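You operate a simulated robot arm through the tools that you are given. There is no shell and no other tool. Be economical: measure what you need, move in short steps, check, and stop when the job is done.

Carry out the task below with a simulated robot arm. There is one attempt and no reset: what you move stays moved.

TASK
Stack the white box marked "firm" from the white table on top of the white box marked "medium".

It is judged by the outcome, as a careful person would: the job done as asked, and still so three seconds after it is handed in. It fails if anything else is knocked over, pushed out of place, dropped, spilled or broken.

THE ROBOT
A 6-joint arm with a two-finger parallel gripper, fixed in place. Base frame: the origin is at the foot of the arm, x ahead of it, y to its left, z up; the work surface is at about z = 0.839. Lengths are in m, angles in degrees, forces in N, time in s.
With the tool pointing down near the work surface it reaches from about 0.26 to 0.68 m from the base axis. Its first joint turns from -66.0 to 66.0 degrees. Payload 2.9 kg.
Tool frame: the origin (TCP) lies between the finger pads and is the grasp point; the fingertips stand 0.03 m ahead of it; z points along the fingers, y is the line along which they close. The gripper opens to 0.11 m. The fingers are 0.02 m wide and 0.01 m thick; the gripper's body (0.048 by 0.112 m) begins 0.055 m behind the TCP.
Orientation is that of the tool frame in the base frame, as a unit quaternion [x, y, z, w]. With the fingers straight down and closing along the base's y, the tool's x points along the base's -x, its y along +y and its z along -z.

THE INTERFACE
- The arm moves only by the tool play_rows. Its argument "motion" is a list of rows, each a list of 3 entries, a list of its own where there are three numbers: the shift along the tool's x, y, z in m, then the turn, a rotation vector about the tool's x, y, z in degrees, then the opening, from 0 (shut) to 1 (fully open). In form: [[[dx, dy, dz], [wx, wy, wz], grip], ...]. A call has 1 to 10 rows; each row shifts and turns the commanded pose from where the row before left it, along the tool's axes as they then stand. A row lasts 0.2 s, in which the tool goes at most 0.05 m and 8.6 degrees; a call with a longer step from one row to the next is refused whole, and so is a gripper value outside its range. A pose out of reach is approached as far as the arm can. The call stops where the force on the tool passes 40 N (or 10 N more than at its start, if that is more) or the arm is blocked; 0.2 s more then pass. The fingers move at their own pace (about 0.108 m/s each) and stop on an object; they squeeze with about 26 N. The grip force told is the motor's: it shows also when the fingers shut on nothing. Time passes only in rows, and 0.2 s behind the last, so rows that do not move let the fingers close. It gives the time, the measured TCP pose, the force on the tool (base axes), the opening and the grip force at its end, in the units of the frame above (readings bear some noise).
- Cameras (640 x 400 px; columns grow to the right, rows downward): "scene" is fixed at [0.0787, 0.4298, 1.4038]; the picture's right is [-0.77, -0.63, 0.00], its down [-0.25, 0.31, -0.92] and it looks along [0.58, -0.71, -0.40] (base axes); focal length 356 px, centre (320, 200). "wrist" rides on the gripper at [-0.036, 0, -0.057] in the tool frame; the picture's right is [0.00, -1.00, 0.00], its down [0.97, 0.00, -0.24] and it looks along [0.24, 0.00, 0.97] (tool axes); focal length 218 px, centre (320, 200).
- capture(camera): a new picture of that camera. No time passes.
- point_at(camera, pixels): there is no depth. For up to 12 entries [column, row, z] of the newest picture of that camera ("zoom" is the newest enlarged one), the place [x, y] in the base frame at which the ray of that pixel passes the height z, good to about 0.002 m. No time passes.
- close_up(camera, box): a new picture of the part [left, top, right, bottom] of that camera's present view, enlarged. No time passes.
- finish_job(): hands the job in; it is judged then, once.

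Work in short steps. Measure before you move; look again where a grasp or a placing could have gone wrong, and mend it. You have 60 turns and 22 pictures in all, the two below and enlarged ones among them. Open the gripper and draw the arm clear of the work before you hand the job in, unless the task says otherwise; then end with one line.

The tools are called after ">>>" as a command line: name --argument value ..., lists and objects as JSON in quotes. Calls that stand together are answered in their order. play_rows: Moves the arm, as the interface text tells. Its arguments: {"type":"object","properties":{"motion":{"type":"array","items":{"type":"array"}}},"required":["motion"]} The other tools are called the same way: capture (camera) takes a picture; point_at (camera, pixels) gives the place at which the rays of pixels pass given heights; close_up (camera, box) takes an enlarged picture of a part of a camera's view; finish_job () hands the job in.

At the start:

```text
time: 0.0
position: [0.4254, -0.0857, 1.1239]
tcp_rot: [-0.001, 1.0, 0.0, 0.0]
contact_force: [-0.4, -0.1, -0.5]
finger_gap: 0.11
grip_force: 0.0
```

scene: 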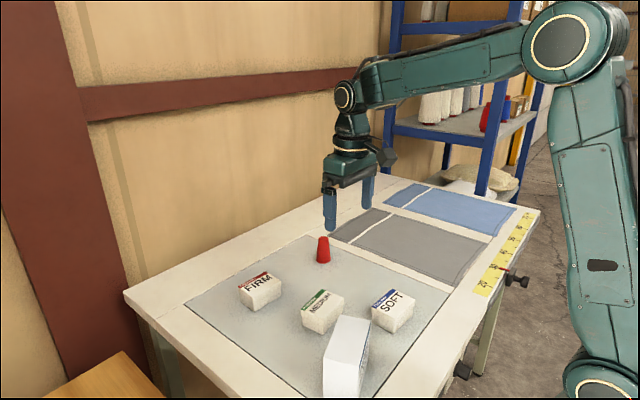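
wrist: 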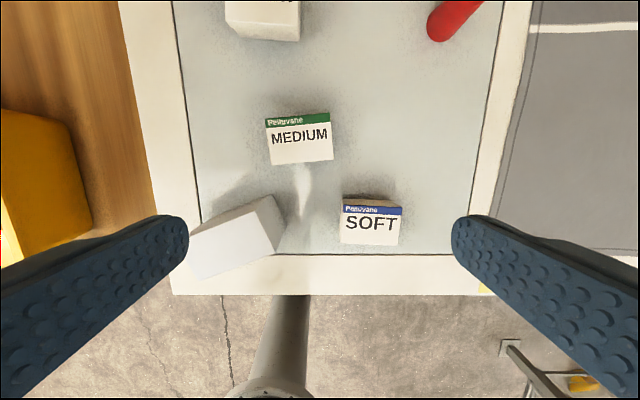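

The scene shows FIRM at about (260,290), MEDIUM at (323,311), SOFT at (393,311) and a taller white box at (346,357). I enlarge the area to measure corners.

>>> close_up --camera "scene" --box '[220, 225, 430, 356]'

>>> point_at --camera "wrist" --pixels '[[265, 119, 0.88], [327, 112, 0.88], [333, 159, 0.88], [271, 165, 0.88], [226, 22, 0.88], [298, 40, 0.84], [343, 199, 0.88], [401, 243, 0.88]]'

```text
3.05 times, centred on (325, 290) of scene
```

zoom: 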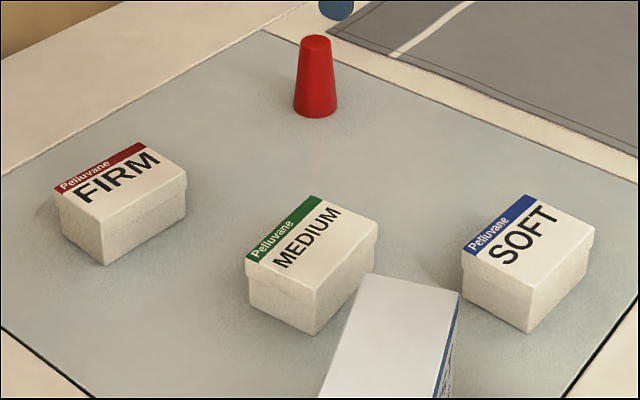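

```text
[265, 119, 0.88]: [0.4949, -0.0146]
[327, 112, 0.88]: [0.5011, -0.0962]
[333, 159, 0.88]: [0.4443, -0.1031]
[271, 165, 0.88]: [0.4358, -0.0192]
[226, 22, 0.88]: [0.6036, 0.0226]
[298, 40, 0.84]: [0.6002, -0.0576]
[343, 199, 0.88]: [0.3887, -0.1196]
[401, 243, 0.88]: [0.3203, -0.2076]
```

>>> point_at --camera "zoom" --pixels '[[104, 265, 0.839], [100, 222, 0.88], [100, 222, 0.89], [55, 188, 0.89], [55, 157, 0.89], [186, 175, 0.89], [146, 142, 0.89], [313, 335, 0.839], [315, 292, 0.89], [246, 262, 0.89], [378, 236, 0.89], [312, 196, 0.89]]'

>>> close_up --camera "wrist" --box '[180, 0, 420, 150]'

```text
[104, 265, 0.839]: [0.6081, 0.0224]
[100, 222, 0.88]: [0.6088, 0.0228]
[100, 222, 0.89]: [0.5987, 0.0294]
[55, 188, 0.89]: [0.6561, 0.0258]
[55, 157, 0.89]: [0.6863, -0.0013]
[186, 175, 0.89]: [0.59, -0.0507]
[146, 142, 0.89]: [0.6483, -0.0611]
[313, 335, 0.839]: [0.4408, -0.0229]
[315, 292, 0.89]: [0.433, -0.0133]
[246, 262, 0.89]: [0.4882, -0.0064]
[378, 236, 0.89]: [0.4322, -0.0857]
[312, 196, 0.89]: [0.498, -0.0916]
```

```text
2.67 times, centred on (300, 75) of wrist
```

zoom: 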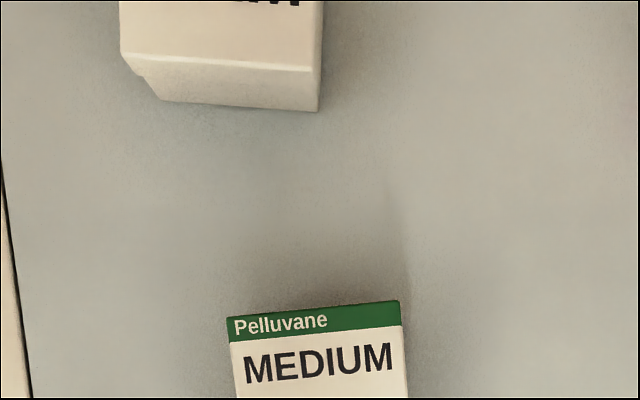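

Box tops lie near z≈0.884 (height ≈0.045); FIRM's centre is about (0.62,-0.017), MEDIUM's about (0.468,-0.056). I move above FIRM with the gripper open and look down.

>>> play_rows --motion '[[[-0.035, 0.0132, 0.018], [0, 0, 0], 1], [[-0.035, 0.0132, 0.018], [0, 0, 0], 1], [[-0.035, 0.0132, 0.018], [0, 0, 0], 1], [[-0.035, 0.0132, 0.018], [0, 0, 0], 1], [[-0.045, 0.0132, 0.018], [0, 0, 0], 1], [[0, 0, 0], [0, 0, 0], 1]]'

>>> capture --camera "wrist"

>>> capture --camera "scene"

```text
refused: row 5 steps farther than a row can; nothing moved
```

```text
17 pictures are left
```

wrist: 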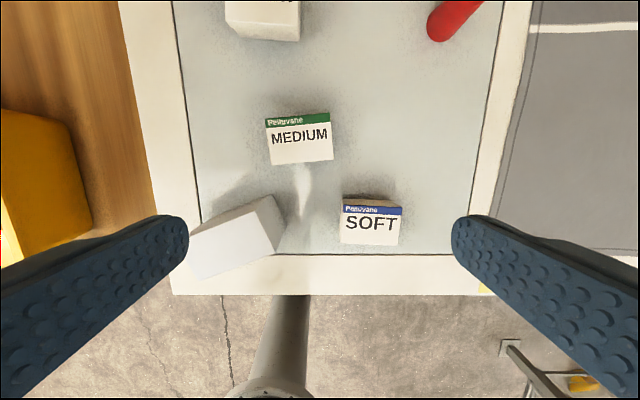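

```text
16 pictures are left
```

scene: 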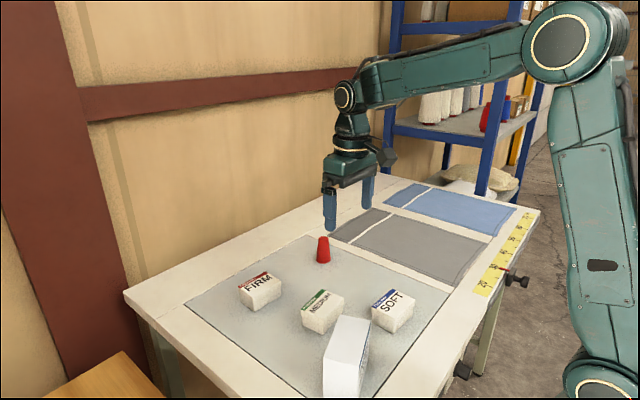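

Row 5 was just over the 0.05 m limit; nothing moved. I repeat with shorter steps.

>>> play_rows --motion '[[[-0.037, 0.0132, 0.018], [0, 0, 0], 1], [[-0.037, 0.0132, 0.018], [0, 0, 0], 1], [[-0.037, 0.0132, 0.018], [0, 0, 0], 1], [[-0.037, 0.0132, 0.018], [0, 0, 0], 1], [[-0.037, 0.0132, 0.018], [0, 0, 0], 1], [[0, 0, 0], [0, 0, 0], 1]]'

>>> capture --camera "wrist"

>>> point_at --camera "scene" --pixels '[[341, 315, 0.94], [341, 315, 0.98], [341, 315, 0.92], [370, 321, 0.94], [370, 321, 0.98], [323, 360, 0.94], [323, 360, 0.98]]'

```text
time: 1.4
position: [0.6114, -0.0187, 1.0321]
tcp_rot: [-0.001, 1.0, 0.0, 0.0]
contact_force: [0.1, 0.1, -0.7]
finger_gap: 0.11
grip_force: 0.0
```

```text
15 pictures are left
```

wrist: 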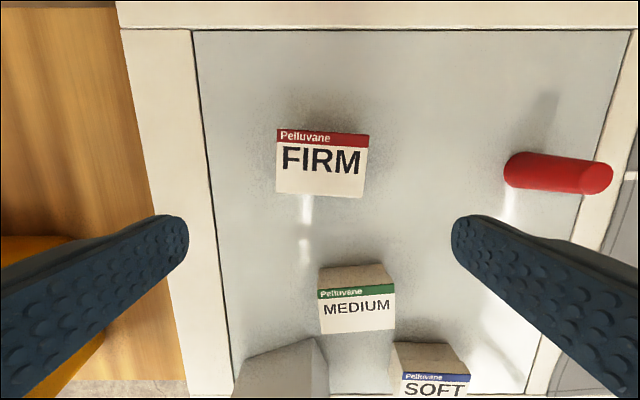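

```text
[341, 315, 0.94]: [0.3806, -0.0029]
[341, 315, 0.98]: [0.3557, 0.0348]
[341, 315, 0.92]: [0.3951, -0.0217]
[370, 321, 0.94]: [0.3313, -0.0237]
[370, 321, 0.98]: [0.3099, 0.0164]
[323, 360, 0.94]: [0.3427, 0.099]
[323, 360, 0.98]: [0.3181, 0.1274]
```

>>> point_at --camera "wrist" --pixels '[[277, 128, 0.884], [369, 135, 0.884], [366, 197, 0.884], [276, 192, 0.884], [317, 290, 0.884], [394, 284, 0.884], [396, 328, 0.884], [322, 334, 0.884], [315, 338, 0.92], [315, 338, 0.94], [315, 338, 0.96]]'

```text
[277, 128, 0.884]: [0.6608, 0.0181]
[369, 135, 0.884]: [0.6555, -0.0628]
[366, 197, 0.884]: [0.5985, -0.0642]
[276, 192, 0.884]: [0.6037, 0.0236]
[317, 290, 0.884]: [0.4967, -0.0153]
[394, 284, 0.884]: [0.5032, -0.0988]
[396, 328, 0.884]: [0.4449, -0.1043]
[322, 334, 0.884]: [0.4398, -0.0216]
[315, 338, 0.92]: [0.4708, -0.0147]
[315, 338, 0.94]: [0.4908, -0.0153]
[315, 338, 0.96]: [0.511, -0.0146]
```

FIRM top centre is (0.630,-0.021), yaw ≈-3.6°, about 0.084×0.057; MEDIUM centre is (0.471,-0.060), yaw ≈+4°. I align over FIRM, closing along its long side, lower to z≈0.93 and check.

>>> play_rows --motion '[[[-0.018, -0.0026, 0], [0, 0, 0], 1], [[0, 0, 0.03], [0, 0, 3.6], 1], [[0, 0, 0.04], [0, 0, 0], 1], [[0, 0, 0.032], [0, 0, 0], 1], [[0, 0, 0], [0, 0, 0], 1]]'

>>> capture --camera "wrist"

```text
time: 2.6
position: [0.6274, -0.0224, 0.932]
tcp_rot: [0.031, 1.0, 0.001, 0.0]
contact_force: [0.1, 0.0, 0.0]
finger_gap: 0.11
grip_force: 0.1
```

```text
14 pictures are left
```

wrist: 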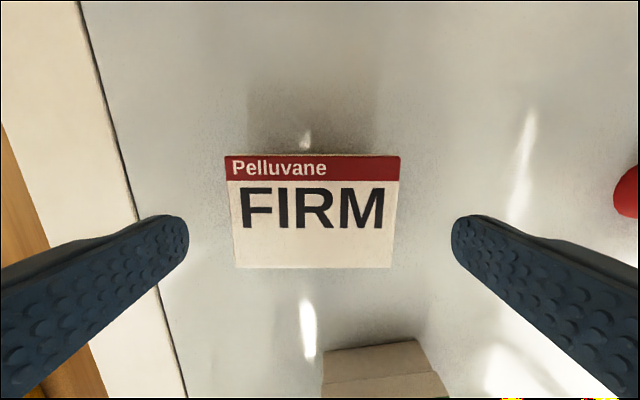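

FIRM appears square to the fingers at (225–400, 155–268). I measure its centre again from here.

>>> point_at --camera "wrist" --pixels '[[225, 156, 0.884], [400, 156, 0.884], [390, 268, 0.884], [236, 268, 0.884]]'

```text
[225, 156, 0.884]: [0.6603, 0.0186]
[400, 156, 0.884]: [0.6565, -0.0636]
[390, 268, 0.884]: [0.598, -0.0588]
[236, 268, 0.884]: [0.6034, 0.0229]
```

Centre (0.6296,-0.0202): a 2 mm correction, then down to z≈0.876 and close.

>>> play_rows --motion '[[[-0.0022, 0.002, 0.02], [0, 0, 0], 1], [[0, 0, 0.02], [0, 0, 0], 1], [[0, 0, 0.016], [0, 0, 0], 1], [[0, 0, 0], [0, 0, 0], 1], [[0, 0, 0], [0, 0, 0], 0.5], [[0, 0, 0], [0, 0, 0], 0.5], [[0, 0, 0], [0, 0, 0], 0.5]]'

```text
time: 4.2
position: [0.63, -0.0207, 0.8764]
tcp_rot: [0.031, 1.0, 0.0, 0.0]
contact_force: [0.7, -0.2, 0.5]
finger_gap: 0.0845
grip_force: 26.4
```

Gripped at 0.0845 m with 26 N. I lift gently and look.

>>> play_rows --motion '[[[0, 0, -0.01], [0, 0, 0], 0.4], [[0, 0, -0.03], [0, 0, 0], 0.4], [[0, 0, -0.03], [0, 0, 0], 0.4], [[0, 0, -0.03], [0, 0, 0], 0.4], [[0, 0, 0], [0, 0, 0], 0.4]]'

>>> capture --camera "scene"

>>> capture --camera "wrist"

```text
time: 5.4
position: [0.6306, -0.0222, 0.9741]
tcp_rot: [0.031, 1.0, 0.0, 0.0]
contact_force: [0.3, -0.2, -0.6]
finger_gap: 0.0846
grip_force: 26.4
```

```text
13 pictures are left
```

scene: 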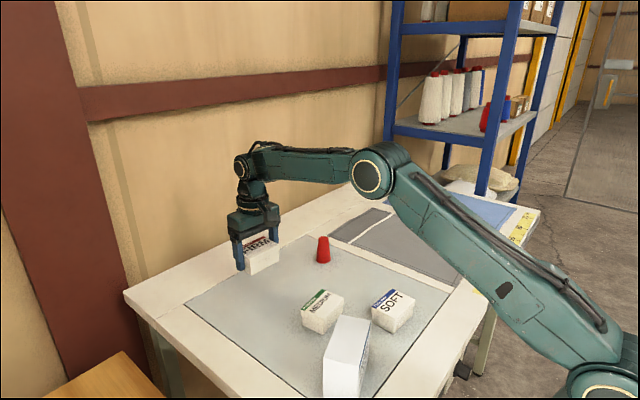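

```text
12 pictures are left
```

wrist: 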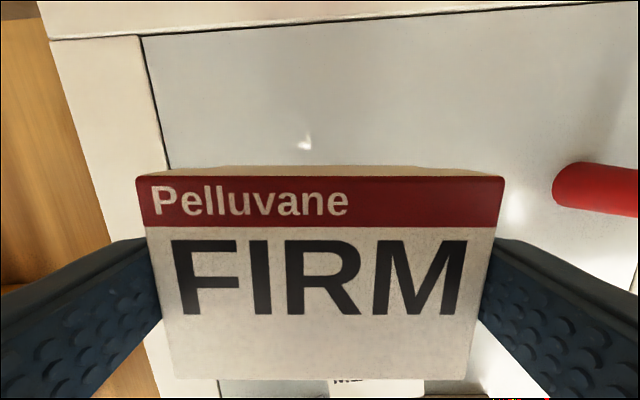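

The box is held level. I turn it +7.6° to match MEDIUM and carry it to above (0.471,-0.060).

>>> play_rows --motion '[[[0, 0, -0.01], [0, 0, -3.8], 0.4], [[0, 0, 0], [0, 0, -3.8], 0.4], [[0.0323, -0.0055, 0], [0, 0, 0], 0.4], [[0.0323, -0.0055, 0], [0, 0, 0], 0.4], [[0.0323, -0.0055, 0], [0, 0, 0], 0.4], [[0.0323, -0.0055, 0], [0, 0, 0], 0.4], [[0.0323, -0.0055, 0], [0, 0, 0], 0.4], [[0, 0, 0], [0, 0, 0], 0.4], [[0, 0, 0], [0, 0, 0], 0.4]]'

>>> close_up --camera "scene" --box '[240, 220, 420, 332]'

```text
time: 7.4
position: [0.4712, -0.0601, 0.9857]
tcp_rot: [-0.035, 0.999, 0.0, 0.0]
contact_force: [-1.0, -0.2, -1.1]
finger_gap: 0.0844
grip_force: 26.3
```

```text
3.56 times, centred on (330, 276) of scene
```

zoom: 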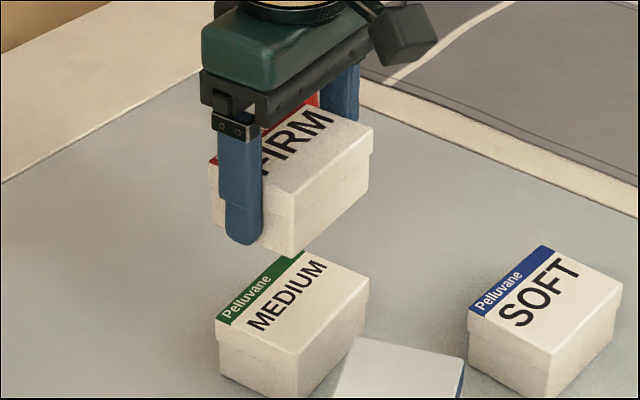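

Aligned over MEDIUM. Expected seating is at TCP z≈0.921, so I lower to ≈0.927 and check.

>>> play_rows --motion '[[[0, 0, 0.02], [0, 0, 0], 0.4], [[0, 0, 0.02], [0, 0, 0], 0.4], [[0, 0, 0.012], [0, 0, 0], 0.4], [[0, 0, 0.006], [0, 0, 0], 0.4], [[0, 0, 0], [0, 0, 0], 0.4]]'

>>> close_up --camera "scene" --box '[260, 240, 400, 328]'

```text
time: 8.6
position: [0.4726, -0.0598, 0.9276]
tcp_rot: [-0.035, 0.999, 0.0, 0.0]
contact_force: [-0.4, -0.2, -0.8]
finger_gap: 0.0845
grip_force: 25.9
```

```text
4.55 times, centred on (330, 284) of scene
```

zoom: 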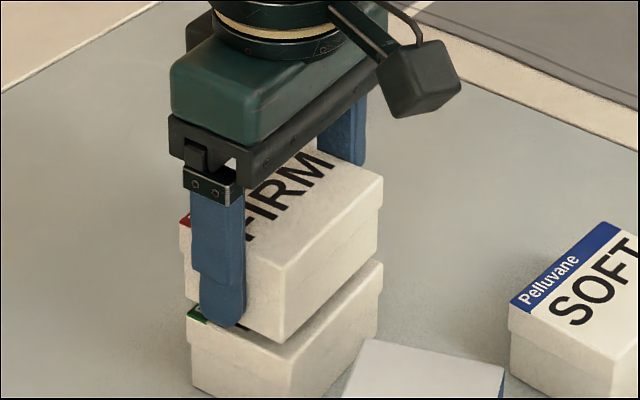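

A small even gap remains and the edges line up. I lower in 2 mm steps and read the force.

>>> play_rows --motion '[[[0, 0, 0.002], [0, 0, 0], 0.4], [[0, 0, 0.002], [0, 0, 0], 0.4], [[0, 0, 0.001], [0, 0, 0], 0.4], [[0, 0, 0], [0, 0, 0], 0.4]]'

```text
time: 9.6
position: [0.4723, -0.0582, 0.9229]
tcp_rot: [-0.035, 0.999, 0.0, 0.0]
contact_force: [-0.6, -0.1, -1.1]
finger_gap: 0.0845
grip_force: 26.4
```

No contact yet at z 0.923; I continue in 1 mm steps.

>>> play_rows --motion '[[[0, 0, 0.001], [0, 0, 0], 0.4], [[0, 0, 0.001], [0, 0, 0], 0.4], [[0, 0, 0], [0, 0, 0], 0.4]]'

>>> close_up --camera "scene" --box '[280, 260, 370, 316]'

```text
time: 10.4
position: [0.4715, -0.0598, 0.9215]
tcp_rot: [-0.034, 0.999, 0.0, 0.0]
contact_force: [-0.4, 0.6, -2.0]
finger_gap: 0.0845
grip_force: 26.1
```

```text
7.11 times, centred on (325, 288) of scene
```

zoom: 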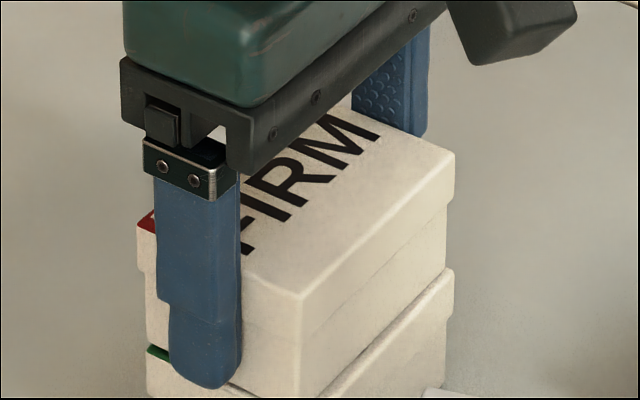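

Still about a millimetre or two to go; I continue down by 1 mm steps.

>>> play_rows --motion '[[[0, 0, 0.001], [0, 0, 0], 0.4], [[0, 0, 0], [0, 0, 0], 0.4]]'

```text
time: 11.0
position: [0.4723, -0.0596, 0.9212]
tcp_rot: [-0.035, 0.999, 0.0, 0.0]
contact_force: [-2.4, -1.0, 5.2]
finger_gap: 0.0846
grip_force: 26.2
```

The force rose to +5 N: FIRM is seated. I open the fingers, then rise straight up.

>>> play_rows --motion '[[[0, 0, 0], [0, 0, 0], 0.8], [[0, 0, 0], [0, 0, 0], 1], [[0, 0, 0], [0, 0, 0], 1], [[0, 0, 0], [0, 0, 0], 1]]'

```text
time: 12.0
position: [0.4723, -0.0594, 0.9197]
tcp_rot: [-0.036, 0.999, 0.0, 0.001]
contact_force: [-0.6, -0.8, -0.9]
finger_gap: 0.1099
grip_force: 0.2
```

>>> play_rows --motion '[[[0, 0, -0.01], [0, 0, 0], 1], [[0, 0, -0.03], [0, 0, 0], 1], [[0, 0, -0.04], [0, 0, 0], 1], [[0, 0, -0.04], [0, 0, 0], 1], [[0, 0, -0.04], [0, 0, 0], 1], [[0, 0, -0.03], [0, 0, 0], 1], [[0, 0, 0], [0, 0, 0], 1]]'

>>> capture --camera "scene"

>>> capture --camera "wrist"

```text
time: 13.6
position: [0.4725, -0.0586, 1.1104]
tcp_rot: [-0.035, 0.999, 0.0, 0.0]
contact_force: [0.4, -0.1, -0.3]
finger_gap: 0.1102
grip_force: 0.1
```

```text
8 pictures are left
```

scene: 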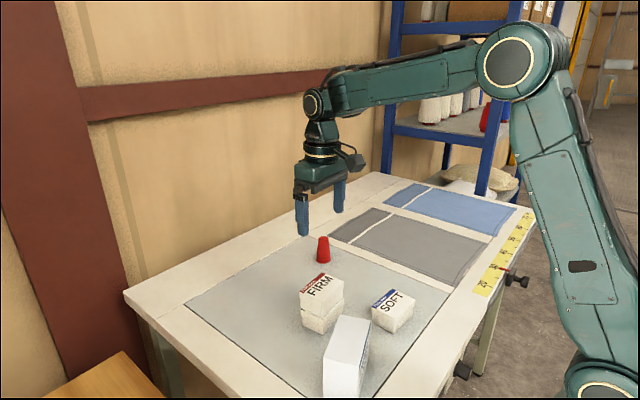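

```text
7 pictures are left
```

wrist: 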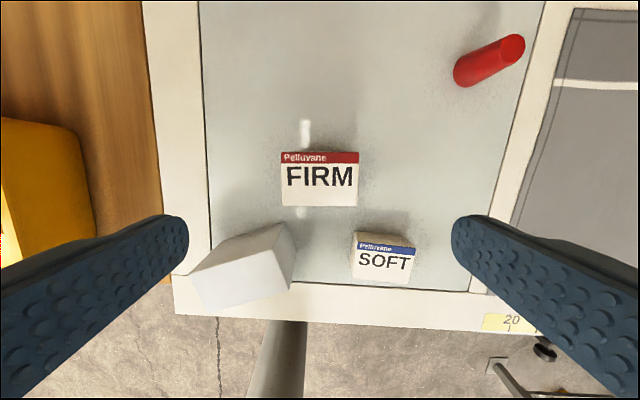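

FIRM sits squarely on MEDIUM, the other items are unmoved, and the arm is clear with the gripper open. I hand in the job.

>>> finish_job

```text
The job is handed in.
```

The "firm" box is stacked squarely on top of the "medium" box; nothing else was moved, and the job is handed in.
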